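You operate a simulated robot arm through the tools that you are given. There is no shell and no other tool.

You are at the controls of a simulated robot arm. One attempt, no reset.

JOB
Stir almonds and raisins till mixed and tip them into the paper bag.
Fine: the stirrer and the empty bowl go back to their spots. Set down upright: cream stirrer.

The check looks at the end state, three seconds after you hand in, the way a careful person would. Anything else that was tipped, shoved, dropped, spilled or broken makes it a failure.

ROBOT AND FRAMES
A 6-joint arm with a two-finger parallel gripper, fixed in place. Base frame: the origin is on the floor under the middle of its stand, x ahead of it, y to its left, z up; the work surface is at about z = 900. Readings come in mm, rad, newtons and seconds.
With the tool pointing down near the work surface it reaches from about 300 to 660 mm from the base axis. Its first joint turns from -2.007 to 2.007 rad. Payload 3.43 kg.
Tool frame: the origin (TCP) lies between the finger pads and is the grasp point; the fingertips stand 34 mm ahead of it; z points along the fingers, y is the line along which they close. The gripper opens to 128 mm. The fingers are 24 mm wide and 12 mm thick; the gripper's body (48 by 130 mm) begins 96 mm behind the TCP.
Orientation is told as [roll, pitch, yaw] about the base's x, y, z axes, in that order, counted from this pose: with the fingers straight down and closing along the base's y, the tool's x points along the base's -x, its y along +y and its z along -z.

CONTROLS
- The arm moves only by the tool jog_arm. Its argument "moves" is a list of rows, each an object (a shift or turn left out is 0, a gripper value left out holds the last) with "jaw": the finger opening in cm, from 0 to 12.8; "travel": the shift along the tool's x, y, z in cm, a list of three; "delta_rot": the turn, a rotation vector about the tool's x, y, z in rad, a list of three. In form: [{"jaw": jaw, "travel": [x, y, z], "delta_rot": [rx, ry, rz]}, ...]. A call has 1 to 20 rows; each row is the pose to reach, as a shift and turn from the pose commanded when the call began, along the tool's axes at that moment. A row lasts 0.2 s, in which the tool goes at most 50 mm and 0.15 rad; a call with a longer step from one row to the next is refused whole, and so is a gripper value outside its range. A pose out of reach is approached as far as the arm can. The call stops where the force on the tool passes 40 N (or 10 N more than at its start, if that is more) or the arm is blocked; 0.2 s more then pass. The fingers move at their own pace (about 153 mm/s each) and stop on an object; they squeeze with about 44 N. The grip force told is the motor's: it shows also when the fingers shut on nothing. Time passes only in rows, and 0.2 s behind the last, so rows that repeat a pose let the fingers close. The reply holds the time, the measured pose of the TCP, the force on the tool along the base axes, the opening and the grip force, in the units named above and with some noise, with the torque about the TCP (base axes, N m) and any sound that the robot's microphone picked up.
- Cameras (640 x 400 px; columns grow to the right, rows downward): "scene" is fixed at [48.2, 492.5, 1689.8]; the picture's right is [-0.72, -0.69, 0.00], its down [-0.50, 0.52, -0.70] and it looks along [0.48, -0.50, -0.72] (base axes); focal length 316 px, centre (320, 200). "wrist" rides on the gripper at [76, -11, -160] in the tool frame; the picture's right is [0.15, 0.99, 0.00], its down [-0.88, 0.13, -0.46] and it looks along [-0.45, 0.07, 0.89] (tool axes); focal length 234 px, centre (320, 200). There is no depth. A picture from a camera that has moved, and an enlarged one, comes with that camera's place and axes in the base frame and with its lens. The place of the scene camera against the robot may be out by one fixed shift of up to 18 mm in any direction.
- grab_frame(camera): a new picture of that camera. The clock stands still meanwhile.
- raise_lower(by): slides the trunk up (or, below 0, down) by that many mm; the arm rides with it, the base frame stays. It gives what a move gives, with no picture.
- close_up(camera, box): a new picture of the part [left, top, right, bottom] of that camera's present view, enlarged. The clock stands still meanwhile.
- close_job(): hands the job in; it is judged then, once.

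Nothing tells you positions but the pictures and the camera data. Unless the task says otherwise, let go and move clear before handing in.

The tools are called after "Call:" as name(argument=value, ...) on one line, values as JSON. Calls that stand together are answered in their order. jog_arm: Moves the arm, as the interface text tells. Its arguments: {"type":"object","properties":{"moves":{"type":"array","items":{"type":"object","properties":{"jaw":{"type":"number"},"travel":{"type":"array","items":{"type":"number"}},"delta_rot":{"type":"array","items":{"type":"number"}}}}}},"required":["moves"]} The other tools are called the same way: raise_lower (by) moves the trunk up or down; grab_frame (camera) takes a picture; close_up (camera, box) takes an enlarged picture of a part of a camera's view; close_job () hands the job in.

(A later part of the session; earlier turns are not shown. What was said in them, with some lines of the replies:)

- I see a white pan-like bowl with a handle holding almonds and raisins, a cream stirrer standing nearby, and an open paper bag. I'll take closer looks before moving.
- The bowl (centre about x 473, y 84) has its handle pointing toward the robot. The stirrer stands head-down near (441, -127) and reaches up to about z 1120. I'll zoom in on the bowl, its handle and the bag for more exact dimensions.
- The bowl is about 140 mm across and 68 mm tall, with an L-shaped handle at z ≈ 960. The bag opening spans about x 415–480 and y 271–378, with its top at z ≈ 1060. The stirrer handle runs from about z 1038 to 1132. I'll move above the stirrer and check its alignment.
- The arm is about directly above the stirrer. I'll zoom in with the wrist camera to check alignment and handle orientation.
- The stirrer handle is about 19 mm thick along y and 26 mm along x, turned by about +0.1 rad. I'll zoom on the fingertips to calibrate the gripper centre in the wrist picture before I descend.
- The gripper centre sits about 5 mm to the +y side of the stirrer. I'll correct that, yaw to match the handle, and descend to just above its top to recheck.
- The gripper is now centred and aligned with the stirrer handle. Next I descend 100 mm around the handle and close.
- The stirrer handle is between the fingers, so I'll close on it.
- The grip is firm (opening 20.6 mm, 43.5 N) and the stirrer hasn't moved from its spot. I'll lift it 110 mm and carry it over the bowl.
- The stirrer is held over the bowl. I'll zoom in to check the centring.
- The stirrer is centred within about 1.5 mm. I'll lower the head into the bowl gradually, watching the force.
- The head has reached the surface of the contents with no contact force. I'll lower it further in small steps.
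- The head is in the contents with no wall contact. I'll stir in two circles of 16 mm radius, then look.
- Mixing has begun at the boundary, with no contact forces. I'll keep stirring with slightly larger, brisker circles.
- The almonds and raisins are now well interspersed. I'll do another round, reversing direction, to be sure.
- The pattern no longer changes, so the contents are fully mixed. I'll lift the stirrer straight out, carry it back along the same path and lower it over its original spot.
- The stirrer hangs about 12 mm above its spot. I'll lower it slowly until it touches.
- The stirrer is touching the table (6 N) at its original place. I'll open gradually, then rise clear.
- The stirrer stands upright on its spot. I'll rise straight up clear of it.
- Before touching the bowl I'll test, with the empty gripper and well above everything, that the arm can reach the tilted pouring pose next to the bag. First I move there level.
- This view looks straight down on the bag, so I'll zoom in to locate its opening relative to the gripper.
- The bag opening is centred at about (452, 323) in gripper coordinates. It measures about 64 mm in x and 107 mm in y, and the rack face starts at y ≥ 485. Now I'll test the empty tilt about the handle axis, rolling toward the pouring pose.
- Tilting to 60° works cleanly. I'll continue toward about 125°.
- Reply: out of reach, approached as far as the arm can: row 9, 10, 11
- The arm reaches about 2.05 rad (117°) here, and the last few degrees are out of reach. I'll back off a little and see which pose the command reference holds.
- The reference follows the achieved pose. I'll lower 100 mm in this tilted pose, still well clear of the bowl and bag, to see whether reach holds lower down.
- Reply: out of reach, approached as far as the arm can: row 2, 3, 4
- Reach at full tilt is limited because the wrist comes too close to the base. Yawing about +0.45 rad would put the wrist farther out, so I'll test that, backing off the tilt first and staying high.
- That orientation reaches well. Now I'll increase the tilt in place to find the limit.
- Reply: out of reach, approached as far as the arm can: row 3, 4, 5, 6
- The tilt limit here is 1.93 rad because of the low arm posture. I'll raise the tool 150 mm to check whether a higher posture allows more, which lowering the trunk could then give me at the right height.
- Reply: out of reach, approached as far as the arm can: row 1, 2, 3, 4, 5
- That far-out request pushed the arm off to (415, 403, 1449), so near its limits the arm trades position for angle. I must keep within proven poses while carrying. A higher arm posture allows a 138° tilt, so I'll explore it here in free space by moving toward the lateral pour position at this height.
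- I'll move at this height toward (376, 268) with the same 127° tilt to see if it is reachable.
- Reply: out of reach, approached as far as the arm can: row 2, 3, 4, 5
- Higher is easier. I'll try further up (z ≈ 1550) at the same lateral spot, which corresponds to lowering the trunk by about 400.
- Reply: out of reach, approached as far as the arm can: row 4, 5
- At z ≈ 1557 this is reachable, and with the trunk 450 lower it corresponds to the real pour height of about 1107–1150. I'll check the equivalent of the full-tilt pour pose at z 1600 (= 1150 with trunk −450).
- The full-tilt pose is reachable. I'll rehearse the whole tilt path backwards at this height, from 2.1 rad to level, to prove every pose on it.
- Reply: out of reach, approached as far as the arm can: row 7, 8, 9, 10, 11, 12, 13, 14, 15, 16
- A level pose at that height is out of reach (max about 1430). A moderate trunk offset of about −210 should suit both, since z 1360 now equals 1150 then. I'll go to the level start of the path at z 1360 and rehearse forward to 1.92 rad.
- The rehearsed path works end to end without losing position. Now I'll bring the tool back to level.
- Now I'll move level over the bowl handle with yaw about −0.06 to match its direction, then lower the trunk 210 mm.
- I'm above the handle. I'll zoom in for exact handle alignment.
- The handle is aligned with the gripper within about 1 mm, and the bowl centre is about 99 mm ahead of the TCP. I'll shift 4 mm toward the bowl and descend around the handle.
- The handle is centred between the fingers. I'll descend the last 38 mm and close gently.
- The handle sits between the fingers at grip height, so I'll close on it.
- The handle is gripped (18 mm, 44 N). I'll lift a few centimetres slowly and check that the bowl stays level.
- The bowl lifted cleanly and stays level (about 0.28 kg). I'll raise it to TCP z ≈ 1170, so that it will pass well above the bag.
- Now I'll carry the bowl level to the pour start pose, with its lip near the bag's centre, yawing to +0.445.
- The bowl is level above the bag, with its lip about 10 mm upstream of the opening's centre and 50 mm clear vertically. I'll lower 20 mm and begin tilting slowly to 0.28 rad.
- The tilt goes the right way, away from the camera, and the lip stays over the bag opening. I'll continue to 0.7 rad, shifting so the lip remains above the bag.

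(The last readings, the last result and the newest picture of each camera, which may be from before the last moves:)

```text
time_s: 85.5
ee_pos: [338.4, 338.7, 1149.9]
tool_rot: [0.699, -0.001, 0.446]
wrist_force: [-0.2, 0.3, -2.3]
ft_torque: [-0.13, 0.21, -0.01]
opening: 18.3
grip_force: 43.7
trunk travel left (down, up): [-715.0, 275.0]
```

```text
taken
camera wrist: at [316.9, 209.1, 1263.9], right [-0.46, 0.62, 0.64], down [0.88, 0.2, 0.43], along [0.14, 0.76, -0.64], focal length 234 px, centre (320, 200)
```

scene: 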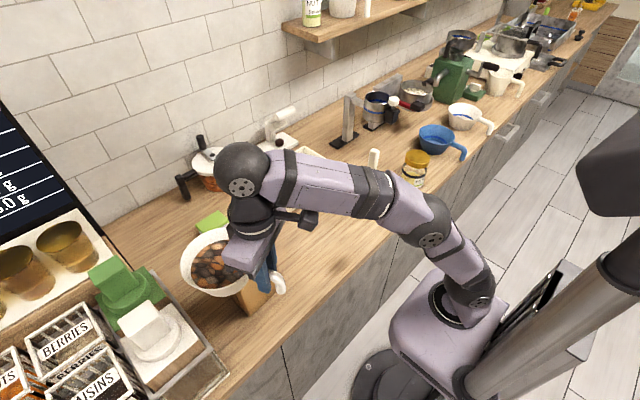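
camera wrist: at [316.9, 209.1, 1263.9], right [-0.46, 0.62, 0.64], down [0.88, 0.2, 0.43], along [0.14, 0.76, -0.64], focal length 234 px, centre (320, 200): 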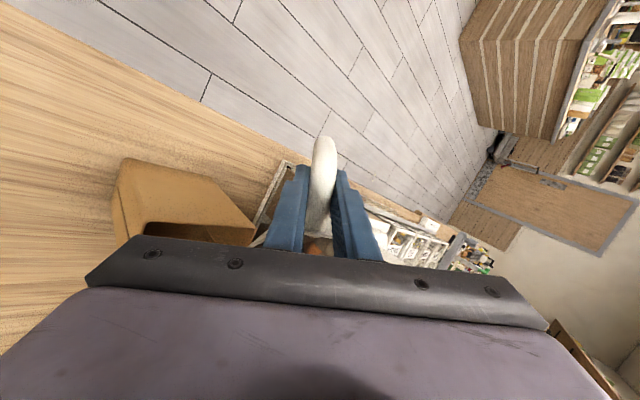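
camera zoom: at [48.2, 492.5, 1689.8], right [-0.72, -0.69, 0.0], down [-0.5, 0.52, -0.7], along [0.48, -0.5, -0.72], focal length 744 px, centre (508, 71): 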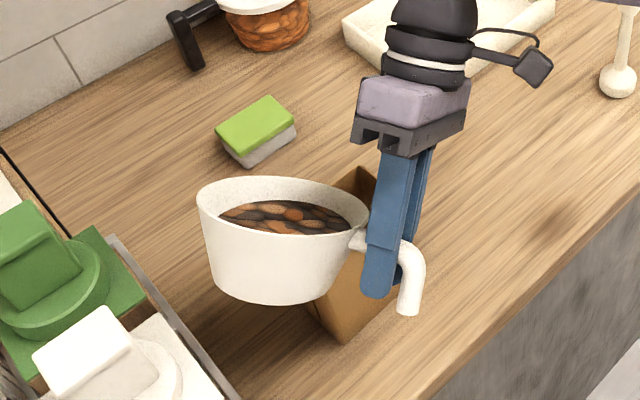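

At 40° nothing has flowed yet, and the lip is right over the middle of the opening. I'll continue to about 1.06 rad, slowly.

Call:
jog_arm(moves=[{"travel": [0, -0.17, -0.14], "delta_rot": [-0.06, 0, 0]}, {"travel": [0, -0.34, -0.29], "delta_rot": [-0.12, 0, 0]}, {"travel": [0, -0.54, -0.46], "delta_rot": [-0.18, 0, 0]}, {"travel": [0, -0.76, -0.64], "delta_rot": [-0.24, 0, 0]}, {"travel": [0, -0.99, -0.83], "delta_rot": [-0.3, 0, 0]}, {"travel": [0, -1.22, -1.03], "delta_rot": [-0.36, 0, 0]}, {"travel": [0, -1.22, -1.03], "delta_rot": [-0.36, 0, 0]}])

Call:
close_up(camera="scene", box=[150, 170, 330, 340])

```text
time_s: 87.0
ee_pos: [344.7, 326.6, 1149.6]
tool_rot: [1.06, 0.0, 0.444]
wrist_force: [-0.9, 0.9, -2.6]
ft_torque: [-0.11, 0.2, 0.0]
opening: 18.0
grip_force: 44.0
trunk travel left (down, up): [-715.0, 275.0]
```

```text
2.35 times, centred on (240, 255) of scene
camera zoom: at [48.2, 492.5, 1689.8], right [-0.72, -0.69, 0.0], down [-0.5, 0.52, -0.7], along [0.48, -0.5, -0.72], focal length 744 px, centre (508, 71)
```

zoom: 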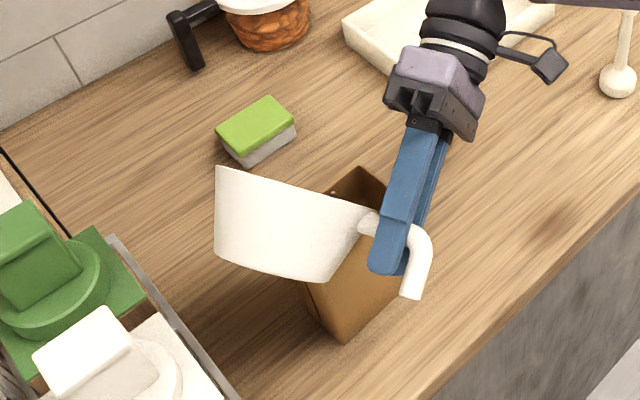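

The bowl is at 61°. I'll zoom on the bag opening to see whether anything is flowing.

Call:
close_up(camera="scene", box=[205, 215, 285, 295])

Call:
grab_frame(camera="wrist")

```text
5.00 times, centred on (245, 255) of scene
camera zoom: at [48.2, 492.5, 1689.8], right [-0.72, -0.69, 0.0], down [-0.5, 0.52, -0.7], along [0.48, -0.5, -0.72], focal length 1581 px, centre (695, -75)
```

zoom: 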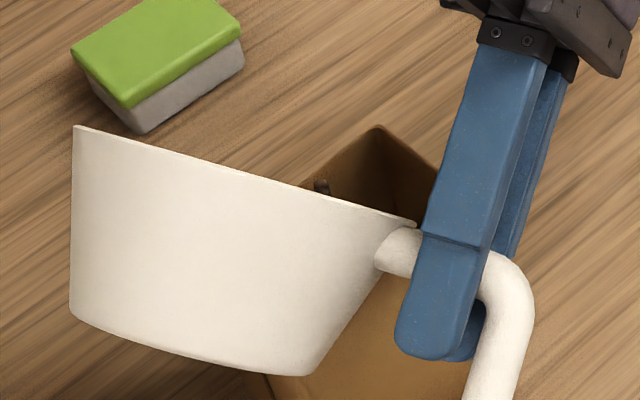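

```text
taken
camera wrist: at [337.9, 164.5, 1217.6], right [-0.34, 0.37, 0.86], down [0.94, 0.08, 0.34], along [0.06, 0.92, -0.38], focal length 234 px, centre (320, 200)
```

wrist: 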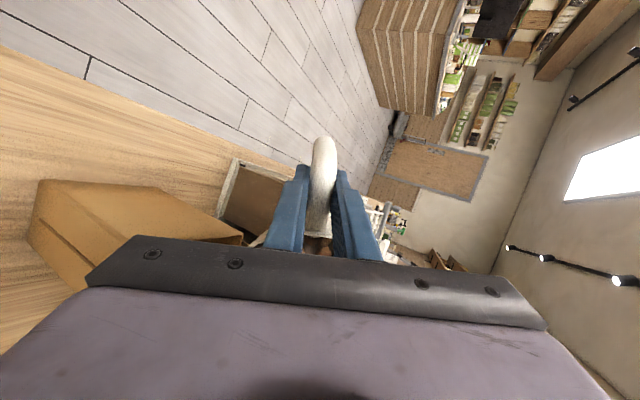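

A piece is just falling from the lip, right over the centre of the bag, so flow starts at about 60°. I'll tilt further very slowly with pauses so the stream stays thin.

Call:
jog_arm(moves=[{"travel": [0, 0, 0]}, {"travel": [0, 0, 0]}, {"travel": [0, -0.08, -0.15], "delta_rot": [-0.03, 0, 0]}, {"travel": [0, -0.16, -0.29], "delta_rot": [-0.06, 0, 0]}, {"travel": [0, -0.16, -0.29], "delta_rot": [-0.06, 0, 0]}, {"travel": [0, -0.24, -0.44], "delta_rot": [-0.09, 0, 0]}, {"travel": [0, -0.33, -0.58], "delta_rot": [-0.12, 0, 0]}, {"travel": [0, -0.33, -0.58], "delta_rot": [-0.12, 0, 0]}])

Call:
close_up(camera="scene", box=[190, 200, 310, 330])

```text
time_s: 88.8
ee_pos: [347.4, 319.7, 1149.8]
tool_rot: [1.18, 0.001, 0.446]
wrist_force: [0.1, 1.0, -2.1]
ft_torque: [-0.16, 0.13, 0.01]
opening: 17.9
grip_force: 44.2
trunk travel left (down, up): [-715.0, 275.0]
```

```text
3.08 times, centred on (250, 265) of scene
camera zoom: at [48.2, 492.5, 1689.8], right [-0.72, -0.69, 0.0], down [-0.5, 0.52, -0.7], along [0.48, -0.5, -0.72], focal length 973 px, centre (535, 0)
```

zoom: 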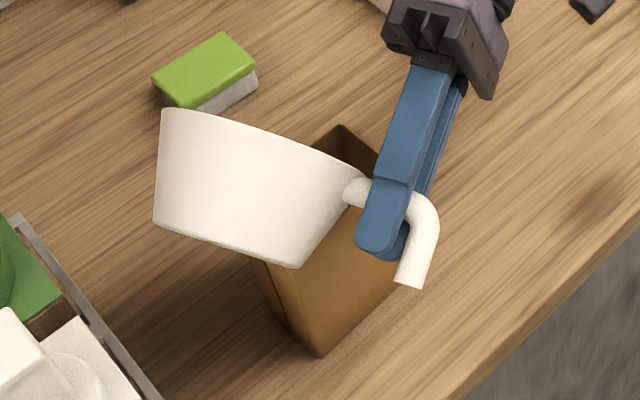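

The measured load is dropping as the contents run out, with no spill visible. I'll continue slowly toward 1.42 rad.

Call:
jog_arm(moves=[{"travel": [0, 0, 0]}, {"travel": [0, -0.07, -0.16], "delta_rot": [-0.03, 0, 0]}, {"travel": [0, -0.14, -0.33], "delta_rot": [-0.06, 0, 0]}, {"travel": [0, -0.14, -0.33], "delta_rot": [-0.06, 0, 0]}, {"travel": [0, -0.2, -0.5], "delta_rot": [-0.09, 0, 0]}, {"travel": [0, -0.27, -0.67], "delta_rot": [-0.12, 0, 0]}, {"travel": [0, -0.27, -0.67], "delta_rot": [-0.12, 0, 0]}, {"travel": [0, -0.35, -0.85], "delta_rot": [-0.15, 0, 0]}, {"travel": [0, -0.42, -1.03], "delta_rot": [-0.18, 0, 0]}, {"travel": [0, -0.42, -1.03], "delta_rot": [-0.18, 0, 0]}, {"travel": [0, -0.57, -1.38], "delta_rot": [-0.24, 0, 0]}, {"travel": [0, -0.57, -1.38], "delta_rot": [-0.24, 0, 0]}])

Call:
close_up(camera="scene", box=[190, 200, 310, 330])

```text
time_s: 91.5
ee_pos: [352.6, 305.7, 1150.9]
tool_rot: [1.42, -0.001, 0.446]
wrist_force: [0.4, -0.5, -0.7]
ft_torque: [-0.11, 0.09, -0.02]
opening: 17.8
grip_force: 43.4
trunk travel left (down, up): [-715.0, 275.0]
```

```text
3.08 times, centred on (250, 265) of scene
camera zoom: at [48.2, 492.5, 1689.8], right [-0.72, -0.69, 0.0], down [-0.5, 0.52, -0.7], along [0.48, -0.5, -0.72], focal length 973 px, centre (535, 0)
```

zoom: 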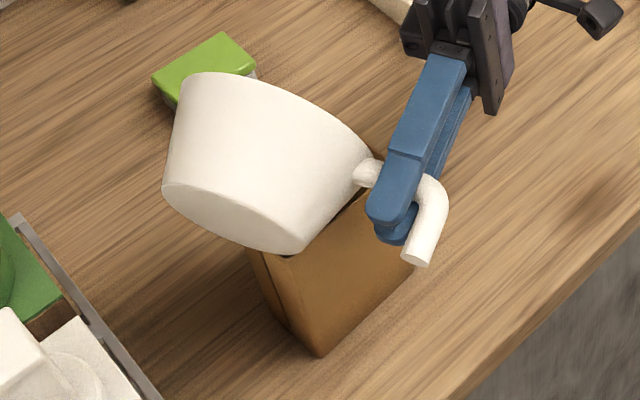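

Most of the load has gone. I'll continue tilting to 1.9 rad to empty it completely.

Call:
jog_arm(moves=[{"travel": [0, -0.04, -0.26], "delta_rot": [-0.04, 0, 0]}, {"travel": [0, -0.08, -0.52], "delta_rot": [-0.08, 0, 0]}, {"travel": [0, -0.13, -0.86], "delta_rot": [-0.13, 0, 0]}, {"travel": [0, -0.18, -1.2], "delta_rot": [-0.18, 0, 0]}, {"travel": [0, -0.18, -1.2], "delta_rot": [-0.18, 0, 0]}, {"travel": [0, -0.24, -1.54], "delta_rot": [-0.23, 0, 0]}, {"travel": [0, -0.29, -1.88], "delta_rot": [-0.28, 0, 0]}, {"travel": [0, -0.29, -1.88], "delta_rot": [-0.28, 0, 0]}, {"travel": [0, -0.34, -2.22], "delta_rot": [-0.33, 0, 0]}, {"travel": [0, -0.39, -2.56], "delta_rot": [-0.38, 0, 0]}, {"travel": [0, -0.39, -2.56], "delta_rot": [-0.38, 0, 0]}, {"travel": [0, -0.4, -2.67], "delta_rot": [-0.43, 0, 0]}, {"travel": [0, -0.4, -2.67], "delta_rot": [-0.48, 0, 0]}, {"travel": [0, -0.4, -2.67], "delta_rot": [-0.48, 0, 0]}, {"travel": [0, -0.4, -2.67], "delta_rot": [-0.48, 0, 0]}])

Call:
close_up(camera="scene", box=[190, 200, 310, 330])

Call:
grab_frame(camera="scene")

```text
time_s: 94.7
ee_pos: [365.0, 281.0, 1150.7]
tool_rot: [1.899, 0.001, 0.445]
wrist_force: [0.9, -0.3, -1.2]
ft_torque: [-0.07, 0.07, 0.01]
opening: 17.9
grip_force: 44.2
trunk travel left (down, up): [-715.0, 275.0]
```

```text
3.08 times, centred on (250, 265) of scene
camera zoom: at [48.2, 492.5, 1689.8], right [-0.72, -0.69, 0.0], down [-0.5, 0.52, -0.7], along [0.48, -0.5, -0.72], focal length 973 px, centre (535, 0)
```

zoom: 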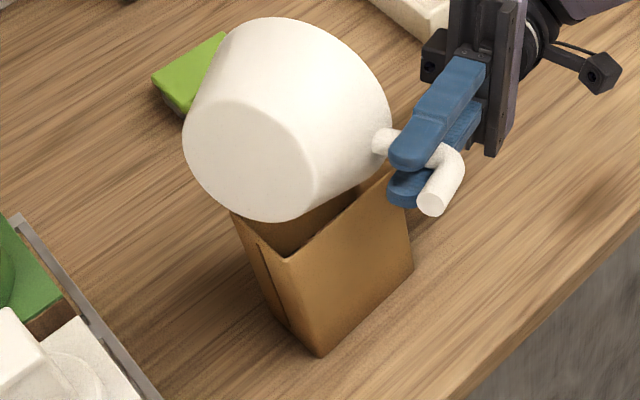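

```text
taken
```

scene: 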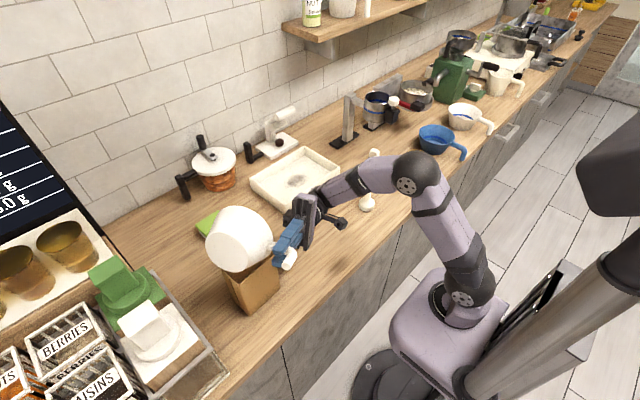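

The load has fallen to about the empty bowl's weight (~0.8 N). I'll hold briefly, then tilt back along the same path, keeping the lip over the bag, to look inside the bowl.

Call:
jog_arm(moves=[{"travel": [0, 0, 0]}, {"travel": [0, 0, 0]}, {"travel": [0, 0, 0]}, {"travel": [0, 0, 0]}, {"travel": [0, -0.19, 0.57], "delta_rot": [0.139, 0, 0]}, {"travel": [0, -0.51, 1.49], "delta_rot": [0.279, 0, 0]}, {"travel": [0, -0.81, 2.38], "delta_rot": [0.419, 0, 0]}, {"travel": [0, -1.1, 3.24], "delta_rot": [0.559, 0, 0]}, {"travel": [0, -1.38, 4.05], "delta_rot": [0.699, 0, 0]}, {"travel": [0, -1.63, 4.8], "delta_rot": [0.839, 0, 0]}, {"travel": [0, -1.86, 5.46], "delta_rot": [0.979, 0, 0]}, {"travel": [0, -2.05, 6.04], "delta_rot": [1.119, 0, 0]}, {"travel": [0, -2.21, 6.51], "delta_rot": [1.259, 0, 0]}, {"travel": [0, -2.33, 6.86], "delta_rot": [1.399, 0, 0]}, {"travel": [0, -2.41, 7.09], "delta_rot": [1.539, 0, 0]}, {"travel": [0, -2.44, 7.19], "delta_rot": [1.649, 0, 0]}, {"travel": [0, -2.44, 7.19], "delta_rot": [1.649, 0, 0]}])

Call:
close_up(camera="scene", box=[150, 170, 330, 340])

```text
time_s: 98.2
ee_pos: [332.7, 350.7, 1150.1]
tool_rot: [0.249, -0.002, 0.446]
wrist_force: [0.3, 0.7, -1.5]
ft_torque: [-0.06, 0.07, 0.02]
opening: 17.8
grip_force: 44.2
trunk travel left (down, up): [-715.0, 275.0]
```

```text
2.35 times, centred on (240, 255) of scene
camera zoom: at [48.2, 492.5, 1689.8], right [-0.72, -0.69, 0.0], down [-0.5, 0.52, -0.7], along [0.48, -0.5, -0.72], focal length 744 px, centre (508, 71)
```

zoom: 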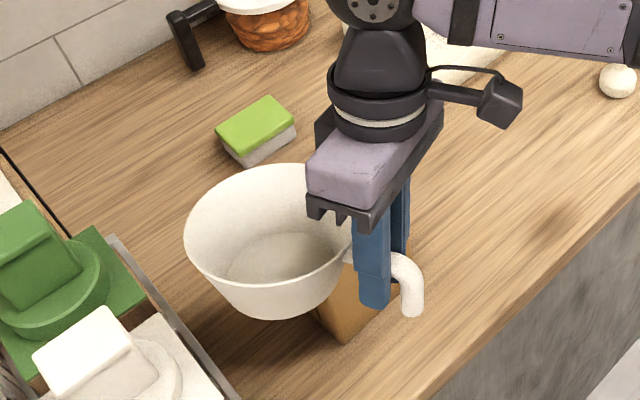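

The bowl is completely empty. I'll level it and raise it 20 mm over the bag before carrying it back.

Call:
jog_arm(moves=[{"travel": [0, 0.12, -0.48], "delta_rot": [0.06, 0, 0]}, {"travel": [0, 0.25, -0.97], "delta_rot": [0.12, 0, 0]}, {"travel": [0, 0.37, -1.45], "delta_rot": [0.19, 0, 0]}, {"travel": [0, 0.49, -1.94], "delta_rot": [0.251, 0, 0]}, {"travel": [0, 0.49, -1.94], "delta_rot": [0.251, 0, 0]}])

Call:
jog_arm(moves=[{"travel": [0.7, -2.58, 0], "delta_rot": [0, 0, 0.05]}, {"travel": [1.39, -5.16, 0], "delta_rot": [0, 0, 0.1]}, {"travel": [2.09, -7.75, 0], "delta_rot": [0, 0, 0.15]}, {"travel": [2.78, -10.33, 0], "delta_rot": [0, 0, 0.2]}, {"travel": [3.48, -12.91, 0], "delta_rot": [0, 0, 0.2525]}, {"travel": [4.17, -15.49, 0], "delta_rot": [0, 0, 0.303]}, {"travel": [4.87, -18.07, 0], "delta_rot": [0, 0, 0.353]}, {"travel": [5.56, -20.66, 0], "delta_rot": [0, 0, 0.404]}, {"travel": [6.26, -23.24, 0], "delta_rot": [0, 0, 0.454]}, {"travel": [6.95, -25.82, 0], "delta_rot": [0, 0, 0.505]}, {"travel": [6.95, -25.82, 0], "delta_rot": [0, 0, 0.505]}])

Call:
grab_frame(camera="scene")

Call:
close_up(camera="scene", box=[205, 225, 295, 325])

```text
time_s: 99.5
ee_pos: [335.0, 351.3, 1169.7]
tool_rot: [-0.002, -0.001, 0.446]
wrist_force: [0.8, 1.1, -0.8]
ft_torque: [-0.01, 0.08, 0.0]
opening: 17.7
grip_force: 43.8
trunk travel left (down, up): [-715.0, 275.0]
```

```text
time_s: 101.8
ee_pos: [383.3, 86.6, 1169.8]
tool_rot: [-0.001, -0.004, -0.061]
wrist_force: [-0.7, -0.4, -1.3]
ft_torque: [0.02, 0.07, -0.01]
opening: 17.6
grip_force: 44.6
trunk travel left (down, up): [-715.0, 275.0]
```

```text
taken
```

scene: 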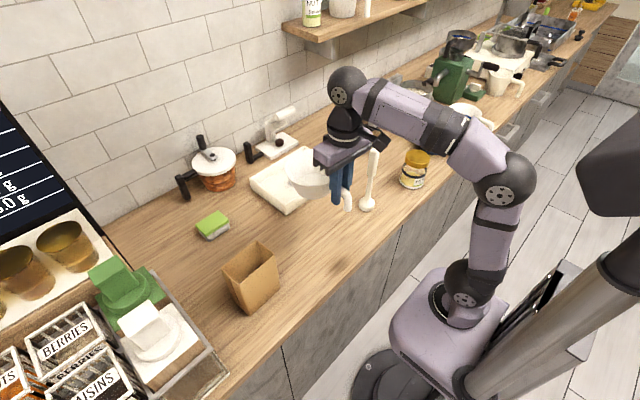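

```text
4.00 times, centred on (250, 275) of scene
camera zoom: at [48.2, 492.5, 1689.8], right [-0.72, -0.69, 0.0], down [-0.5, 0.52, -0.7], along [0.48, -0.5, -0.72], focal length 1264 px, centre (600, -100)
```

zoom: 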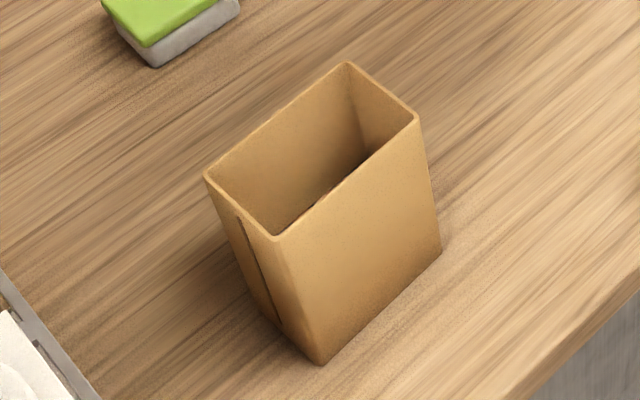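

The bag stands unmoved and nothing has spilled. I'll lower the bowl over its original spot, stopping 15 mm above the table to check alignment.

Call:
jog_arm(moves=[{"travel": [0, 0, 2.0]}, {"travel": [0, 0, 5.0]}, {"travel": [0, 0, 8.0]}, {"travel": [0, 0, 11.0]}, {"travel": [0, 0, 14.0]}, {"travel": [0, 0, 17.0]}, {"travel": [0, 0, 19.0], "delta_rot": [0, 0, 0.015]}, {"travel": [0, 0, 20.0], "delta_rot": [0, 0, 0.03]}, {"travel": [0, 0, 20.0], "delta_rot": [0, 0, 0.03]}])

Call:
close_up(camera="scene", box=[280, 195, 360, 275])

```text
time_s: 103.8
ee_pos: [380.7, 87.6, 970.0]
tool_rot: [0.0, -0.002, -0.089]
wrist_force: [-0.1, 0.0, -0.4]
ft_torque: [0.04, 0.09, -0.04]
opening: 17.4
grip_force: 44.0
trunk travel left (down, up): [-715.0, 275.0]
```

```text
5.00 times, centred on (320, 235) of scene
camera zoom: at [48.2, 492.5, 1689.8], right [-0.72, -0.69, 0.0], down [-0.5, 0.52, -0.7], along [0.48, -0.5, -0.72], focal length 1581 px, centre (320, 25)
```

zoom: 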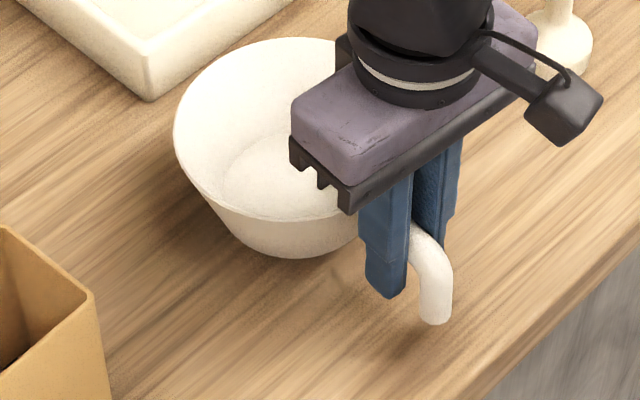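

Alignment matches the original within about 1 mm. I'll lower the last 15 mm slowly.

Call:
jog_arm(moves=[{"travel": [0, 0, 0.5]}, {"travel": [0, 0, 1.0]}, {"travel": [0, 0, 1.2]}, {"travel": [0, 0, 1.4]}, {"travel": [0, 0, 1.4]}, {"travel": [0, 0, 1.4]}])

Call:
close_up(camera="scene", box=[280, 195, 360, 275])

```text
time_s: 105.2
ee_pos: [382.7, 88.8, 955.9]
tool_rot: [0.0, -0.004, -0.09]
wrist_force: [-1.0, -1.5, 9.1]
ft_torque: [-0.03, -1.15, -0.22]
opening: 18.0
grip_force: 44.0
trunk travel left (down, up): [-715.0, 275.0]
```

```text
5.00 times, centred on (320, 235) of scene
camera zoom: at [48.2, 492.5, 1689.8], right [-0.72, -0.69, 0.0], down [-0.5, 0.52, -0.7], along [0.48, -0.5, -0.72], focal length 1581 px, centre (320, 25)
```

zoom: 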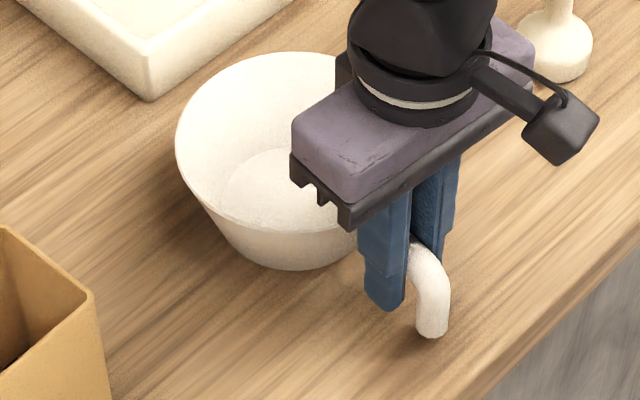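

The bowl is on the table at its original spot (9 N contact). I'll relieve the pressure slightly and then open the fingers gradually.

Call:
jog_arm(moves=[{"travel": [0, 0, -0.08]}, {"travel": [0, 0, -0.08]}])

Call:
jog_arm(moves=[{"jaw": 1.9}, {"jaw": 2.1}, {"jaw": 2.5}, {"jaw": 3.5}, {"jaw": 5.0}, {"jaw": 6.0}, {"jaw": 6.0}])

Call:
close_up(camera="scene", box=[280, 195, 360, 275])

Call:
close_up(camera="wrist", box=[240, 80, 400, 230])

```text
time_s: 105.8
ee_pos: [381.7, 87.3, 956.5]
tool_rot: [0.001, -0.002, -0.09]
wrist_force: [1.5, -2.3, 6.4]
ft_torque: [-0.09, -0.94, -0.31]
opening: 17.9
grip_force: 44.3
trunk travel left (down, up): [-715.0, 275.0]
```

```text
time_s: 107.5
ee_pos: [381.0, 87.5, 955.7]
tool_rot: [0.0, -0.004, -0.092]
wrist_force: [0.4, 1.5, -0.2]
ft_torque: [-0.01, -0.01, 0.04]
opening: 59.8
grip_force: 0.1
trunk travel left (down, up): [-715.0, 275.0]
```

```text
5.00 times, centred on (320, 235) of scene
camera zoom: at [48.2, 492.5, 1689.8], right [-0.72, -0.69, 0.0], down [-0.5, 0.52, -0.7], along [0.48, -0.5, -0.72], focal length 1581 px, centre (320, 25)
```

zoom: 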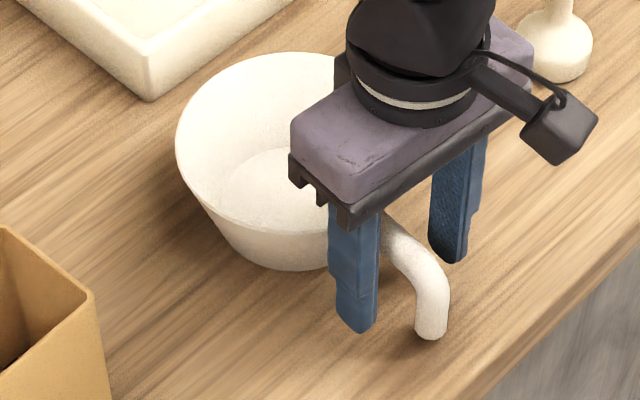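

```text
2.67 times, centred on (320, 155) of wrist
camera zoom: at [304.6, 85.6, 1115.6], right [-0.06, 1.0, 0.0], down [0.89, 0.05, 0.46], along [0.46, 0.03, -0.89], focal length 624 px, centre (320, 320)
```

zoom: 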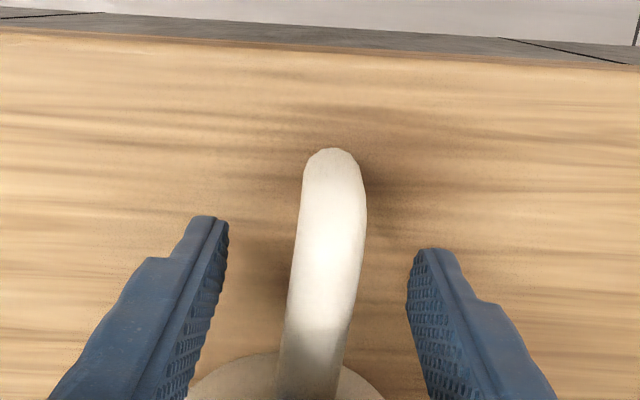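

The bowl is released and stable. I'll rise straight up clear of the handle and inspect everything.

Call:
jog_arm(moves=[{"jaw": 6.0, "travel": [0, 0, -2.0]}, {"travel": [0, 0, -5.0]}, {"travel": [0, 0, -9.0]}, {"travel": [0, 0, -13.0]}, {"travel": [0, 0, -17.0]}, {"travel": [0, 0, -21.0]}, {"travel": [0, 0, -25.0]}, {"travel": [0, 0, -28.0]}, {"travel": [0, 0, -28.0]}])

Call:
grab_frame(camera="scene")

Call:
grab_frame(camera="wrist")

Call:
close_up(camera="scene", box=[280, 195, 360, 275])

Call:
close_up(camera="wrist", box=[380, 130, 560, 260])

```text
time_s: 109.5
ee_pos: [381.8, 86.7, 1235.6]
tool_rot: [-0.001, -0.002, -0.091]
wrist_force: [-0.3, -0.1, -0.1]
ft_torque: [0.0, 0.0, 0.01]
opening: 60.1
grip_force: 0.1
trunk travel left (down, up): [-715.0, 275.0]
```

```text
taken
```

scene: 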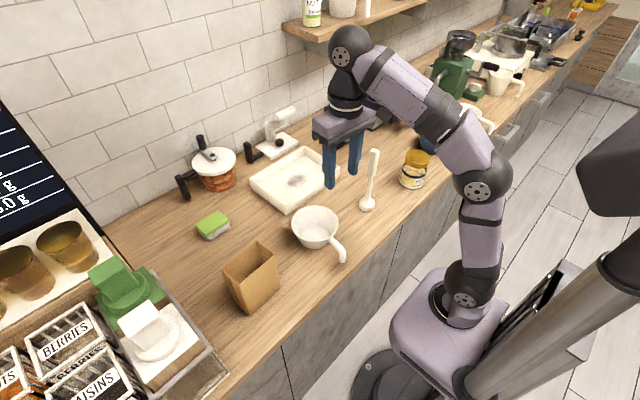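

```text
taken
camera wrist: at [304.8, 84.8, 1394.4], right [-0.06, 1.0, 0.0], down [0.89, 0.05, 0.46], along [0.46, 0.03, -0.89], focal length 234 px, centre (320, 200)
```

wrist: 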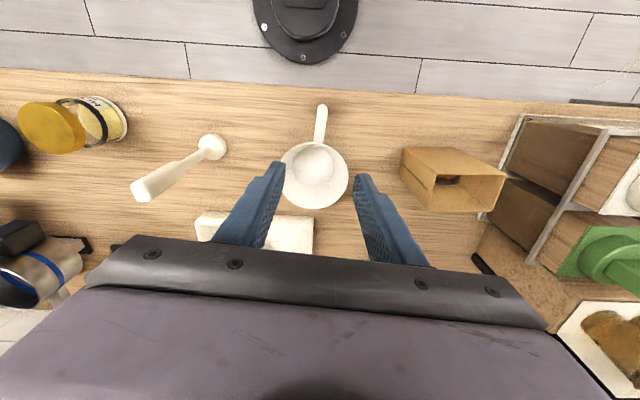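

```text
5.00 times, centred on (320, 235) of scene
camera zoom: at [48.2, 492.5, 1689.8], right [-0.72, -0.69, 0.0], down [-0.5, 0.52, -0.7], along [0.48, -0.5, -0.72], focal length 1581 px, centre (320, 25)
```

zoom: 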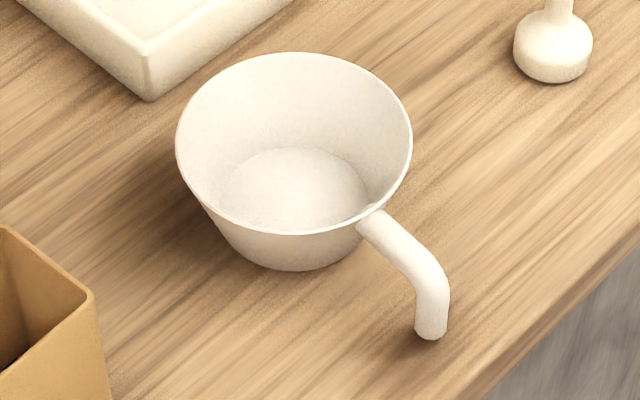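

```text
3.08 times, centred on (470, 195) of wrist
camera zoom: at [304.8, 84.8, 1394.4], right [-0.06, 1.0, 0.0], down [0.89, 0.05, 0.46], along [0.46, 0.03, -0.89], focal length 720 px, centre (-142, 215)
```

zoom: 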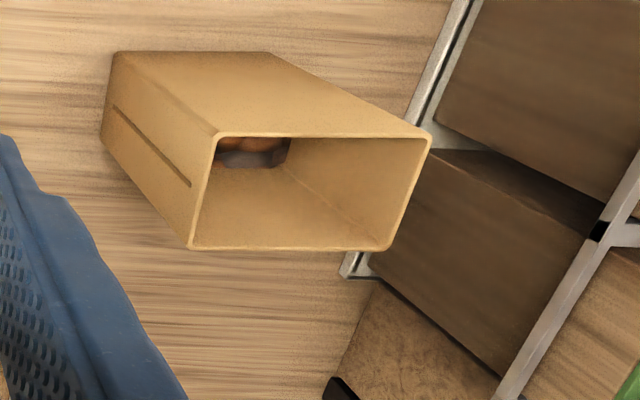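

The bowl is back at its spot, the contents are in the bag, and the stirrer stands upright. I'll check for strays around the bag and confirm the stirrer and nearby objects before handing in.

Call:
close_up(camera="scene", box=[180, 200, 380, 340])

Call:
close_up(camera="scene", box=[330, 130, 430, 230])

Call:
close_up(camera="scene", box=[60, 220, 240, 400])

Call:
close_up(camera="wrist", box=[100, 80, 420, 280])

```text
2.86 times, centred on (280, 270) of scene
camera zoom: at [48.2, 492.5, 1689.8], right [-0.72, -0.69, 0.0], down [-0.5, 0.52, -0.7], along [0.48, -0.5, -0.72], focal length 903 px, centre (434, 0)
```

zoom: 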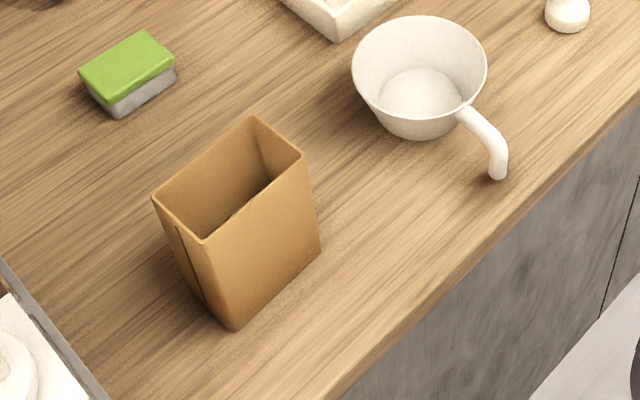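

```text
4.00 times, centred on (380, 180) of scene
camera zoom: at [48.2, 492.5, 1689.8], right [-0.72, -0.69, 0.0], down [-0.5, 0.52, -0.7], along [0.48, -0.5, -0.72], focal length 1264 px, centre (80, 280)
```

zoom: 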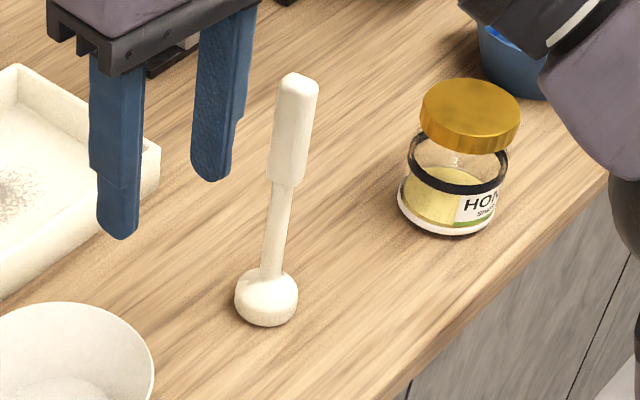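

```text
2.22 times, centred on (150, 310) of scene
camera zoom: at [48.2, 492.5, 1689.8], right [-0.72, -0.69, 0.0], down [-0.5, 0.52, -0.7], along [0.48, -0.5, -0.72], focal length 702 px, centre (698, -44)
```

zoom: 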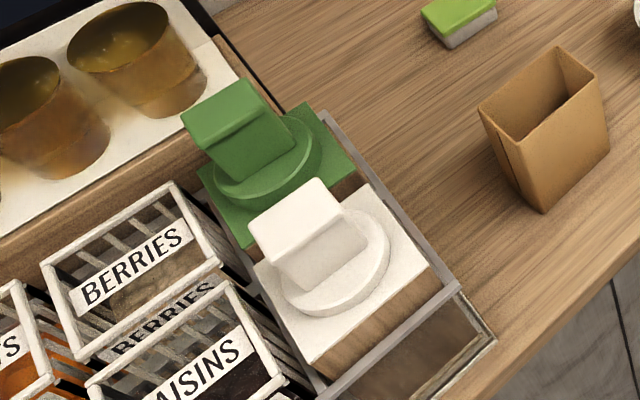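

```text
2.00 times, centred on (260, 180) of wrist
camera zoom: at [304.8, 84.8, 1394.4], right [-0.06, 1.0, 0.0], down [0.89, 0.05, 0.46], along [0.46, 0.03, -0.89], focal length 468 px, centre (440, 240)
```

zoom: 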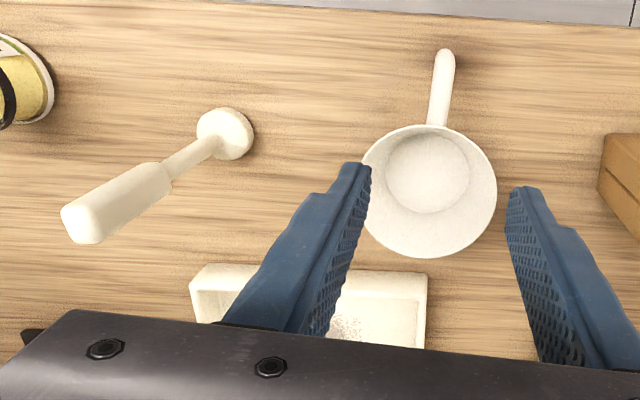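

The counter is clean. The mixed almonds and raisins are in the upright bag, the empty bowl and the upright cream stirrer are back on their spots, and the gripper is open and clear. I'm handing in the job.

Call:
close_job()

```text
The job is handed in.
```

I stirred the almonds and raisins until mixed, tipped them into the paper bag, and handed the job in. I haven't seen the result of the check.

- **Mixing:** the last two rounds of stirring made no visible difference, so I took the contents as fully mixed.
- **Pouring:** the bowl is empty. The bag is still upright where it was, and I saw nothing spilled on the counter.
- **Stirrer:** it is standing upright on its original spot.
- **Bowl:** it is back on its spot, with the handle end about 2–3 mm from where it started.
- **Arm:** the gripper is open and clear of everything. I lowered the trunk 210 mm for the pour and left it there.
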